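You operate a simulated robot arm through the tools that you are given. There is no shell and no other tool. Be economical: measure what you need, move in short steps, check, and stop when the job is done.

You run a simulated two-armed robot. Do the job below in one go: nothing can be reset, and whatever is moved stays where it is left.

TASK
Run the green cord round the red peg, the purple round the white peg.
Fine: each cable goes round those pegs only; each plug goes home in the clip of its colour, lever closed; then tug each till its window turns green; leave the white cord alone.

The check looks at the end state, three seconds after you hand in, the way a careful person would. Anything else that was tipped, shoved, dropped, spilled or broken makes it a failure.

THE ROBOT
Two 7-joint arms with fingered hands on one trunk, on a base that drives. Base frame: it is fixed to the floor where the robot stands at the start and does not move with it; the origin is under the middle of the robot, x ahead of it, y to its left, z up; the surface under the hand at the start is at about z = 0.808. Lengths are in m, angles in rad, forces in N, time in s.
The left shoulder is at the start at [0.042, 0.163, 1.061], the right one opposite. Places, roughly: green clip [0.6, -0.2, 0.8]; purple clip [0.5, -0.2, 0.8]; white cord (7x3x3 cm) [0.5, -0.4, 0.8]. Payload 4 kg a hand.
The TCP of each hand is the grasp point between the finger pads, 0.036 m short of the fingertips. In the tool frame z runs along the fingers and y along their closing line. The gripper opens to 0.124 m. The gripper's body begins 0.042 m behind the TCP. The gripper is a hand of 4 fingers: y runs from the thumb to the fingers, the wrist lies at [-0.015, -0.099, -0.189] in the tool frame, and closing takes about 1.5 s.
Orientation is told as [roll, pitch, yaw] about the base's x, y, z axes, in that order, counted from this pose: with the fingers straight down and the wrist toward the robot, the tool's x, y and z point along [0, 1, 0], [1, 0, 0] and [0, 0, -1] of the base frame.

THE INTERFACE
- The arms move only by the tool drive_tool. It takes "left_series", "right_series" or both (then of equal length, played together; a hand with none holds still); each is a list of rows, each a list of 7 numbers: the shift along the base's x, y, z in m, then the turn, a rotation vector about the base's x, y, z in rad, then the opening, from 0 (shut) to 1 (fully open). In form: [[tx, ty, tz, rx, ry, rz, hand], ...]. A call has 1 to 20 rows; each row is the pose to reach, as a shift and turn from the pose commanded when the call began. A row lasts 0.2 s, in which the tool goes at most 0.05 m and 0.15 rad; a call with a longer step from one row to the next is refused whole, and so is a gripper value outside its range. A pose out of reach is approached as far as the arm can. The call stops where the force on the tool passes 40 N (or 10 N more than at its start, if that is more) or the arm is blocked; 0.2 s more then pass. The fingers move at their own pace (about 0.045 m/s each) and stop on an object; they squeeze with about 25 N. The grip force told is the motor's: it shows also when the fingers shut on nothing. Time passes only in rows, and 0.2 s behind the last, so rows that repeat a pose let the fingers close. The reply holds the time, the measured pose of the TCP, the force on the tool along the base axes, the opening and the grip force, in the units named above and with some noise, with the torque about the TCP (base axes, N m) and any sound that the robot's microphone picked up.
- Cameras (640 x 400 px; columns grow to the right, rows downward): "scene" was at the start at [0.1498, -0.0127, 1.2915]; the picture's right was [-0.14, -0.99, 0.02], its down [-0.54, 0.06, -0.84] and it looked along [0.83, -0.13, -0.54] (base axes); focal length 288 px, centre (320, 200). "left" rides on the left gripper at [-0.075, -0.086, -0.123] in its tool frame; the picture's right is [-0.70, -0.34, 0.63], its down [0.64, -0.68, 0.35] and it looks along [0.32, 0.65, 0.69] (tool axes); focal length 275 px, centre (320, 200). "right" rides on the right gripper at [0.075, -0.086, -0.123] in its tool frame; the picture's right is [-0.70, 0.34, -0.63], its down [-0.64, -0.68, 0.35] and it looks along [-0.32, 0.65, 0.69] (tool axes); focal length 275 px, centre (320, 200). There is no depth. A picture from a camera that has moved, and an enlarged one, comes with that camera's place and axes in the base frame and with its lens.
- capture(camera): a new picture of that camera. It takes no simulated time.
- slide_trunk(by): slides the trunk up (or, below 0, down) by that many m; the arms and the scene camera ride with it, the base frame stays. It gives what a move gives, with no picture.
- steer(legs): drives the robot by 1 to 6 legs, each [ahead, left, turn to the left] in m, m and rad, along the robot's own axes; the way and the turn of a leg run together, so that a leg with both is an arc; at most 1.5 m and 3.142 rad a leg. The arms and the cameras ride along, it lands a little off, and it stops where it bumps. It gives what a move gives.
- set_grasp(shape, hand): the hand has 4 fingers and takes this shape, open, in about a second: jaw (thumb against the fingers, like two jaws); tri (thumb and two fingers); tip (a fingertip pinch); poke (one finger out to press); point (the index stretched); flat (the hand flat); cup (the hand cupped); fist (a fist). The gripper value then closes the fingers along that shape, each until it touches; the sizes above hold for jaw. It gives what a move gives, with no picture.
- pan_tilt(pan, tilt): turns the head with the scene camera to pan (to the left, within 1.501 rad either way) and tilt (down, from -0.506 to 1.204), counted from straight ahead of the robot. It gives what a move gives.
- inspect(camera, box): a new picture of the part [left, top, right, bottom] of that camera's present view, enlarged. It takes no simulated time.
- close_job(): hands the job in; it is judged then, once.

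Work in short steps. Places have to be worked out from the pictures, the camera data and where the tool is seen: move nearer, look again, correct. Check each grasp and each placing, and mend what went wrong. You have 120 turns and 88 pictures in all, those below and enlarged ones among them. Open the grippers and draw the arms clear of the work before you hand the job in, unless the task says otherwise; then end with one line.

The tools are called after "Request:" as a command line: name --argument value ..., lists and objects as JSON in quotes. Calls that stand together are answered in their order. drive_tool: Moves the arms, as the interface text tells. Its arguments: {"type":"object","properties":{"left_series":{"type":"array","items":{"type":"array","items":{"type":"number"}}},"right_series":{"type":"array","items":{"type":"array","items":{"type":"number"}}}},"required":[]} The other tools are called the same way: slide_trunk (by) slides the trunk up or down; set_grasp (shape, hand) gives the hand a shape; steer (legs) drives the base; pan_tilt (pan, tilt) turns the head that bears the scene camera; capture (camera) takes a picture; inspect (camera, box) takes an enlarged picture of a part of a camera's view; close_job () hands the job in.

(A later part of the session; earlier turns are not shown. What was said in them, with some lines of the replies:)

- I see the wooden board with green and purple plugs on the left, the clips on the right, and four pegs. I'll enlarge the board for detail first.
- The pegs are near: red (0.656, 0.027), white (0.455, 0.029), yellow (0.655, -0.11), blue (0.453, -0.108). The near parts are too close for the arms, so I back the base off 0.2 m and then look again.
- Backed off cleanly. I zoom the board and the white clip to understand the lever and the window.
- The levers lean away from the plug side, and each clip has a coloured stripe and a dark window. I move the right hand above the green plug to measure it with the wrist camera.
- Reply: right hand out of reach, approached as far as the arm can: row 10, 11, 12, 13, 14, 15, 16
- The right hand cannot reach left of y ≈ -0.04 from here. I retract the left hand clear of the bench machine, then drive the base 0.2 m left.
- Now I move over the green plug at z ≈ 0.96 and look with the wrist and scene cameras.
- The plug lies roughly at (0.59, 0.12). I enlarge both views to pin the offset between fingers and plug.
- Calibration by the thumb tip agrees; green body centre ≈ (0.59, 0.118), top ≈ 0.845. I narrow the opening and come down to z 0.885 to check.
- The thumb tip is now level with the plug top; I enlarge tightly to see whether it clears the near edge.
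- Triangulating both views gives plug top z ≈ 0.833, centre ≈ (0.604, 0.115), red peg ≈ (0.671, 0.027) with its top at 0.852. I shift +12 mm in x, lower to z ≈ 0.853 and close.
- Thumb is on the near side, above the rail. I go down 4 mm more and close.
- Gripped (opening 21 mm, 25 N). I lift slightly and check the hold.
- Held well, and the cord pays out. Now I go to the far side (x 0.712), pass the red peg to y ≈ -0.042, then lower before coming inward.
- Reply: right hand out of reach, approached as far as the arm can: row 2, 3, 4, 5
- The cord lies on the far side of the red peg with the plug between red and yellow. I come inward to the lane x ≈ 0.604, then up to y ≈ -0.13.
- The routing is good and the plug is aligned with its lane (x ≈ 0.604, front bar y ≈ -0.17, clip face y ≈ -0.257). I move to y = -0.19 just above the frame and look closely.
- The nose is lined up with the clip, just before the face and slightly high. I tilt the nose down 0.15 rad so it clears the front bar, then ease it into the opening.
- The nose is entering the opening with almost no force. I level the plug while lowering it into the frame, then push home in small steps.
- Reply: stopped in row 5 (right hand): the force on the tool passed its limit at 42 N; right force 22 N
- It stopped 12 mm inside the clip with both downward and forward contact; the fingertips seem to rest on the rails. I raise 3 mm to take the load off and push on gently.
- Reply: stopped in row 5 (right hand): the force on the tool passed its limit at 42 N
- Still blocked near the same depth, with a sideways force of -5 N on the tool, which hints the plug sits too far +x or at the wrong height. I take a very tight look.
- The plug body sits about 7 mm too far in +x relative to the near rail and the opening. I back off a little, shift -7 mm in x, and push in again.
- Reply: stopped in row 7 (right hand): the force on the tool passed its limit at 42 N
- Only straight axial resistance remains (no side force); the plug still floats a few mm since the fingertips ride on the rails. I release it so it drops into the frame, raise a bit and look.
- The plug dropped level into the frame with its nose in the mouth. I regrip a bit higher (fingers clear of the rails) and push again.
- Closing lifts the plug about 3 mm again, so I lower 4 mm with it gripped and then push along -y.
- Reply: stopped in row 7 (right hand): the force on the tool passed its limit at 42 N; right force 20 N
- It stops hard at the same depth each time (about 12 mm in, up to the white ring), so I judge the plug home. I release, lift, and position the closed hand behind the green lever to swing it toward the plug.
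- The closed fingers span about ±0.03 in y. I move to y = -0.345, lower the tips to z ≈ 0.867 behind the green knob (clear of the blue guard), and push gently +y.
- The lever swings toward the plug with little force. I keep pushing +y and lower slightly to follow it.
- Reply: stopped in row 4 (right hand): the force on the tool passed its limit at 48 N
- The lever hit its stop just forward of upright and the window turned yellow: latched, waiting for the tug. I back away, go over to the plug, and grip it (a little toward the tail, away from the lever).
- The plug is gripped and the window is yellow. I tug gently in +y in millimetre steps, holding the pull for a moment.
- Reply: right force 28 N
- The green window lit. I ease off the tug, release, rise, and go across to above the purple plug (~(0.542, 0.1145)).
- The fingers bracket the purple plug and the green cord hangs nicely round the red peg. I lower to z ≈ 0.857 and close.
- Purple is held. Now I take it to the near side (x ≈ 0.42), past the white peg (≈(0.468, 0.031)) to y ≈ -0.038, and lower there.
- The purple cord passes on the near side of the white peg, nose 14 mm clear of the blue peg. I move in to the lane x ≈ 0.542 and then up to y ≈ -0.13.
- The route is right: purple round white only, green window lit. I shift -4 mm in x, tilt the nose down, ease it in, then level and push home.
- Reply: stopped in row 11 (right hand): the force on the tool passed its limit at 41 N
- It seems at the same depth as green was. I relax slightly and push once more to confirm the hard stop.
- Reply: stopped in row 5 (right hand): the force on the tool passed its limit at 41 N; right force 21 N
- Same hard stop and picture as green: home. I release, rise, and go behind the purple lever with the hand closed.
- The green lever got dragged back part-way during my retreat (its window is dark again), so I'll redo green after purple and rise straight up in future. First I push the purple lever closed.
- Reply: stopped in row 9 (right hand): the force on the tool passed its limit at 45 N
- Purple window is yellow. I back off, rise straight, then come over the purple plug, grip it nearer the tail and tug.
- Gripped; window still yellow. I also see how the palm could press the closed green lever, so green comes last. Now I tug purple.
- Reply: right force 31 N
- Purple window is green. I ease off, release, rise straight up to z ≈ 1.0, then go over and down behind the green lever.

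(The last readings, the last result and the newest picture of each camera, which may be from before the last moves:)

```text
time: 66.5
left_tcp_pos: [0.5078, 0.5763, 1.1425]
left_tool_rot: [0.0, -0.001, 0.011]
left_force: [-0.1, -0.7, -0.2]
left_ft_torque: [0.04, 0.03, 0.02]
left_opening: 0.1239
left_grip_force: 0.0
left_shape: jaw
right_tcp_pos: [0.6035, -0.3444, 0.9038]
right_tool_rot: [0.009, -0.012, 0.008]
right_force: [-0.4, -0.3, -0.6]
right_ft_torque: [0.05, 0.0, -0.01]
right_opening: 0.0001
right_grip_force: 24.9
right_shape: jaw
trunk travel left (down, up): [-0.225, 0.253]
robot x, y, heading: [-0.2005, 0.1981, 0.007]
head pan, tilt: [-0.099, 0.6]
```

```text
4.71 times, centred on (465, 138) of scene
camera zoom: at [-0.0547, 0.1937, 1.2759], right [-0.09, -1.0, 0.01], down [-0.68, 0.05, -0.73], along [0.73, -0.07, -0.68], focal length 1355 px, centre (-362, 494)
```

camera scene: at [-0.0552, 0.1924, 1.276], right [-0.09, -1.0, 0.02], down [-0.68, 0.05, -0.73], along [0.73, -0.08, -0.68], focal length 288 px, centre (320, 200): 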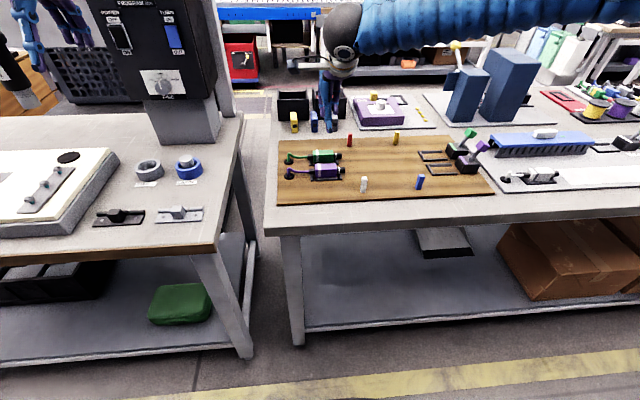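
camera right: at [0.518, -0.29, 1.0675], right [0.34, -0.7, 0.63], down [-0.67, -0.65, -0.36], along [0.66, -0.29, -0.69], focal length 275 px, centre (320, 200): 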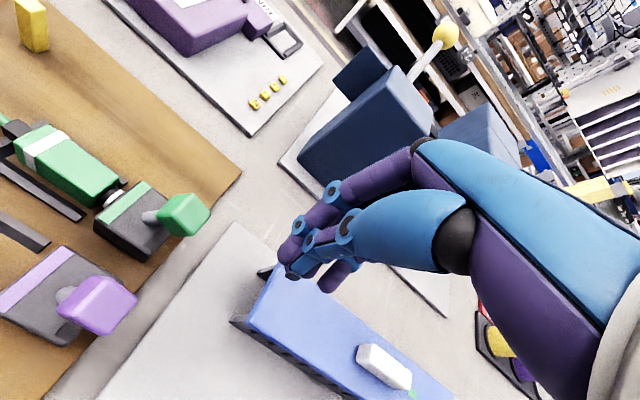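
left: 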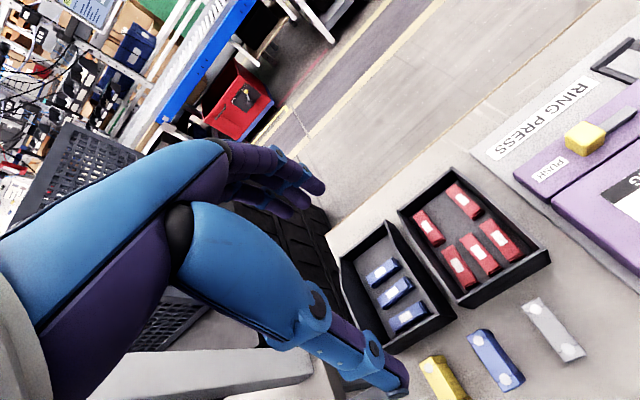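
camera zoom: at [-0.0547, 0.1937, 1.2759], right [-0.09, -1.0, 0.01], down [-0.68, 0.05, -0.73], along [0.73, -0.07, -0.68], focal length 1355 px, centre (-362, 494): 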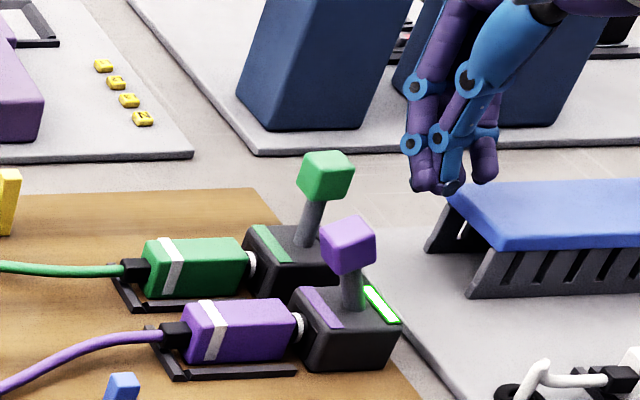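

Purple stays latched with a green window. Now I push the green lever closed again.

Request:
drive_tool --right_series '[[0, 0.015, 0, 0, 0, 0, 0], [0, 0.03, 0, 0, 0, 0, 0], [0, 0.04, 0, 0, 0, 0, 0], [0, 0.048, 0, 0, 0, 0, 0], [0, 0.056, 0, 0, 0, 0, 0], [0, 0.063, 0, 0, 0, 0, 0], [0, 0.07, 0, 0, 0, 0, 0], [0, 0.077, 0, 0, 0, 0, 0], [0, 0.084, 0, 0, 0, 0, 0], [0, 0.09, 0, 0, 0, 0, 0]]'

Request:
inspect --camera "scene" --box '[410, 95, 520, 180]'

```text
time: 68.3
left_tcp_pos: [0.5085, 0.5748, 1.1426]
left_tool_rot: [-0.001, 0.0, 0.01]
left_force: [0.1, 0.7, -0.1]
left_ft_torque: [-0.03, 0.02, -0.03]
left_opening: 0.1239
left_grip_force: 0.1
left_shape: jaw
right_tcp_pos: [0.6057, -0.2782, 0.9047]
right_tool_rot: [0.0, -0.017, 0.0]
right_force: [3.6, -16.4, 2.0]
right_ft_torque: [-0.55, -0.11, -0.09]
right_opening: 0.0
right_grip_force: 24.9
right_shape: jaw
trunk travel left (down, up): [-0.225, 0.253]
robot x, y, heading: [-0.198, 0.2023, 0.009]
head pan, tilt: [-0.099, 0.6]
stopped in row 8 (right hand): the force on the tool passed its limit at 46 N (the readings are from after the stop); the commanded pose is now the measured one
```

```text
4.71 times, centred on (465, 138) of scene
camera zoom: at [-0.0547, 0.1929, 1.2759], right [-0.09, -1.0, 0.02], down [-0.68, 0.05, -0.73], along [0.73, -0.08, -0.68], focal length 1355 px, centre (-362, 494)
```

zoom: 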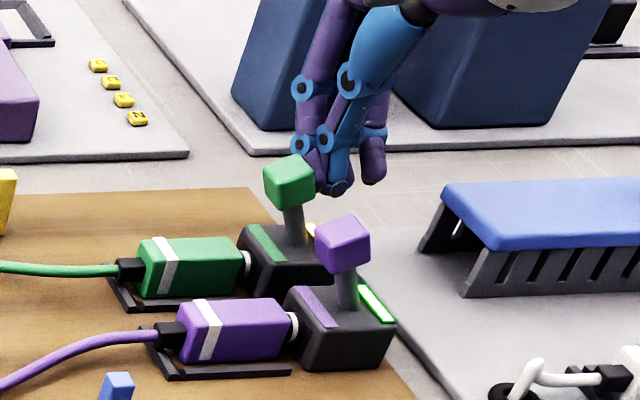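

Green is closed again (yellow). I back off, rise straight, come over the green plug near its tail and grip.

Request:
drive_tool --right_series '[[0, -0.008, 0, 0, 0, 0, 0], [0, -0.008, 0.04, 0, 0, 0, 0], [0, -0.008, 0.08, 0, 0, 0, 0.2], [0, -0.008, 0.11, 0, 0, 0, 0.33], [0, -0.008, 0.11, 0, 0, 0, 0.33], [-0.003, 0.035, 0.11, 0, 0, 0, 0.33], [-0.006, 0.08, 0.11, 0, 0, 0, 0.33], [-0.006, 0.08, 0.11, 0, 0, 0, 0.33], [-0.006, 0.08, 0.07, 0, 0, 0, 0.33], [-0.006, 0.08, 0.03, 0, 0, 0, 0.33], [-0.006, 0.08, -0.01, 0, 0, 0, 0.33], [-0.006, 0.08, -0.043, 0, 0, 0, 0.33], [-0.006, 0.08, -0.043, 0, 0, 0, 0.2], [-0.006, 0.08, -0.043, 0, 0, 0, 0], [-0.006, 0.08, -0.043, 0, 0, 0, 0], [-0.006, 0.08, -0.043, 0, 0, 0, 0], [-0.006, 0.08, -0.043, 0, 0, 0, 0]]'

Request:
inspect --camera "scene" --box '[410, 95, 520, 180]'

```text
time: 71.9
left_tcp_pos: [0.5083, 0.5743, 1.1421]
left_tool_rot: [0.001, -0.001, 0.008]
left_force: [0.0, -0.1, -0.5]
left_ft_torque: [0.01, 0.0, 0.02]
left_opening: 0.1241
left_grip_force: 0.1
left_shape: jaw
right_tcp_pos: [0.5952, -0.1935, 0.86]
right_tool_rot: [0.003, -0.016, 0.001]
right_force: [0.1, -1.0, 0.5]
right_ft_torque: [0.02, -0.01, 0.07]
right_opening: 0.0211
right_grip_force: 24.8
right_shape: jaw
trunk travel left (down, up): [-0.225, 0.253]
robot x, y, heading: [-0.1974, 0.1997, 0.005]
head pan, tilt: [-0.099, 0.6]
```

```text
4.71 times, centred on (465, 138) of scene
camera zoom: at [-0.0549, 0.1932, 1.276], right [-0.09, -1.0, 0.02], down [-0.68, 0.05, -0.73], along [0.73, -0.08, -0.68], focal length 1355 px, centre (-362, 494)
```

zoom: 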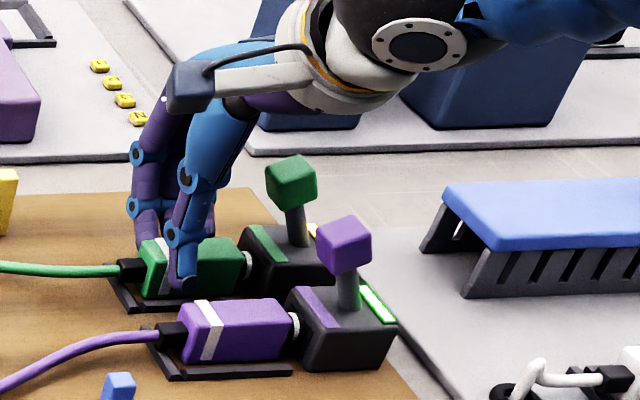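

Gripped, purple undisturbed. Now I tug green as before.

Request:
drive_tool --right_series '[[0, 0.002, 0, 0, 0, 0, 0], [0, 0.004, 0, 0, 0, 0, 0], [0, 0.006, 0, 0, 0, 0, 0], [0, 0.007, 0, 0, 0, 0, 0], [0, 0.008, 0, 0, 0, 0, 0], [0, 0.008, 0, 0, 0, 0, 0]]'

Request:
inspect --camera "scene" --box '[410, 95, 520, 180]'

```text
time: 73.3
left_tcp_pos: [0.5081, 0.573, 1.145]
left_tool_rot: [0.001, -0.001, 0.009]
left_force: [-0.1, -0.3, -0.2]
left_ft_torque: [-0.02, -0.01, 0.04]
left_opening: 0.1239
left_grip_force: 0.0
left_shape: jaw
right_tcp_pos: [0.5986, -0.1894, 0.8615]
right_tool_rot: [0.004, -0.014, 0.002]
right_force: [-9.8, -19.7, -2.5]
right_ft_torque: [-0.63, 0.28, -0.19]
right_opening: 0.0214
right_grip_force: 24.1
right_shape: jaw
trunk travel left (down, up): [-0.225, 0.253]
robot x, y, heading: [-0.2012, 0.1988, 0.006]
head pan, tilt: [-0.099, 0.6]
```

```text
4.71 times, centred on (465, 138) of scene
camera zoom: at [-0.0553, 0.1918, 1.2761], right [-0.09, -1.0, 0.01], down [-0.68, 0.05, -0.73], along [0.73, -0.08, -0.68], focal length 1355 px, centre (-362, 494)
```

zoom: 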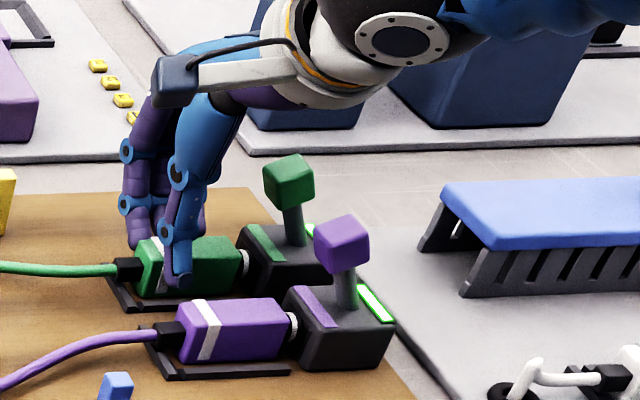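

Both windows are green. I ease off, release, and rise straight up clear of everything.

Request:
drive_tool --right_series '[[0, -0.005, 0, 0, 0, 0, 0], [0, -0.005, 0, 0, 0, 0, 0.12], [0, -0.005, 0, 0, 0, 0, 0.25], [0, -0.005, 0, 0, 0, 0, 0.33], [0, -0.005, 0, 0, 0, 0, 0.33], [0, -0.005, 0.03, 0, 0, 0, 0.33], [0, -0.005, 0.07, 0, 0, 0, 0.33], [0, -0.005, 0.11, 0, 0, 0, 0.5], [0, -0.005, 0.15, 0, 0, 0, 0.7], [0, -0.005, 0.19, 0, 0, 0, 1], [0, -0.005, 0.21, 0, 0, 0, 1], [-0.04, -0.025, 0.21, 0, 0, 0, 1], [-0.08, -0.045, 0.21, 0, 0, 0, 1], [-0.12, -0.065, 0.21, 0, 0, 0, 1], [-0.14, -0.105, 0.21, 0, 0, 0, 1], [-0.14, -0.145, 0.21, 0, 0, 0, 1], [-0.14, -0.185, 0.21, 0, 0, 0, 1], [-0.14, -0.225, 0.21, 0, 0, 0, 1]]'

Request:
inspect --camera "scene" --box '[270, 100, 510, 210]'

Request:
inspect --camera "scene" --box '[410, 110, 490, 180]'

```text
time: 77.1
left_tcp_pos: [0.5084, 0.5741, 1.1444]
left_tool_rot: [0.0, 0.001, 0.008]
left_force: [0.8, -0.1, -0.2]
left_ft_torque: [0.0, 0.0, -0.02]
left_opening: 0.1239
left_grip_force: 0.0
left_shape: jaw
right_tcp_pos: [0.4559, -0.4143, 1.0708]
right_tool_rot: [0.003, -0.014, 0.005]
right_force: [-1.3, -0.1, -1.3]
right_ft_torque: [0.03, 0.0, -0.03]
right_opening: 0.1238
right_grip_force: 0.1
right_shape: jaw
trunk travel left (down, up): [-0.225, 0.253]
robot x, y, heading: [-0.197, 0.2023, 0.004]
head pan, tilt: [-0.099, 0.6]
```

```text
2.67 times, centred on (390, 155) of scene
camera zoom: at [-0.0549, 0.1927, 1.276], right [-0.09, -1.0, 0.01], down [-0.68, 0.05, -0.73], along [0.73, -0.08, -0.68], focal length 768 px, centre (133, 320)
```

zoom: 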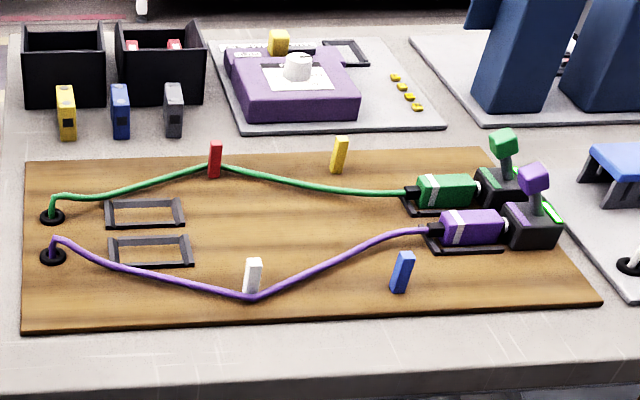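

```text
5.71 times, centred on (450, 145) of scene
camera zoom: at [-0.0549, 0.1927, 1.276], right [-0.09, -1.0, 0.01], down [-0.68, 0.05, -0.73], along [0.73, -0.08, -0.68], focal length 1645 px, centre (-423, 514)
```

zoom: 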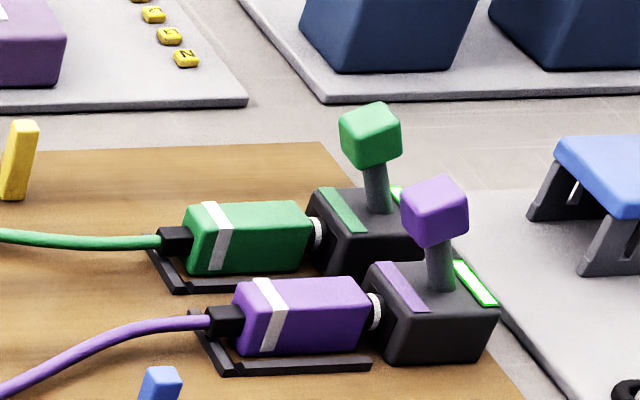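

Both cords are routed correctly and both windows show green. I take one wrist view to confirm the partly hidden green window.

Request:
inspect --camera "right" --box '[0, 0, 320, 260]'

```text
1.54 times, centred on (160, 130) of right
camera zoom: at [0.371, -0.3392, 1.192], right [0.33, -0.7, 0.64], down [-0.67, -0.65, -0.36], along [0.66, -0.31, -0.68], focal length 424 px, centre (566, 308)
```

zoom: 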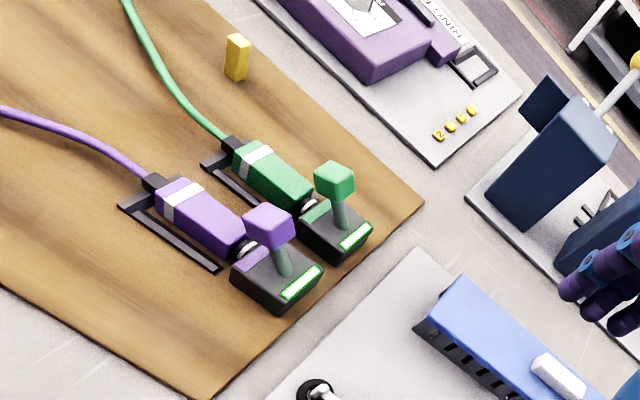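

Both windows are green, both levers are closed and the arms are clear, so I hand in.

Request:
close_job

```text
The job is handed in.
```

I handed the job in: the green cord runs round the red peg and the purple round the white peg only. Both plugs are home with levers closed and both windows are green, and I left the white cord alone. I knocked the green lever back once while working on purple, so I closed and tugged green a second time.
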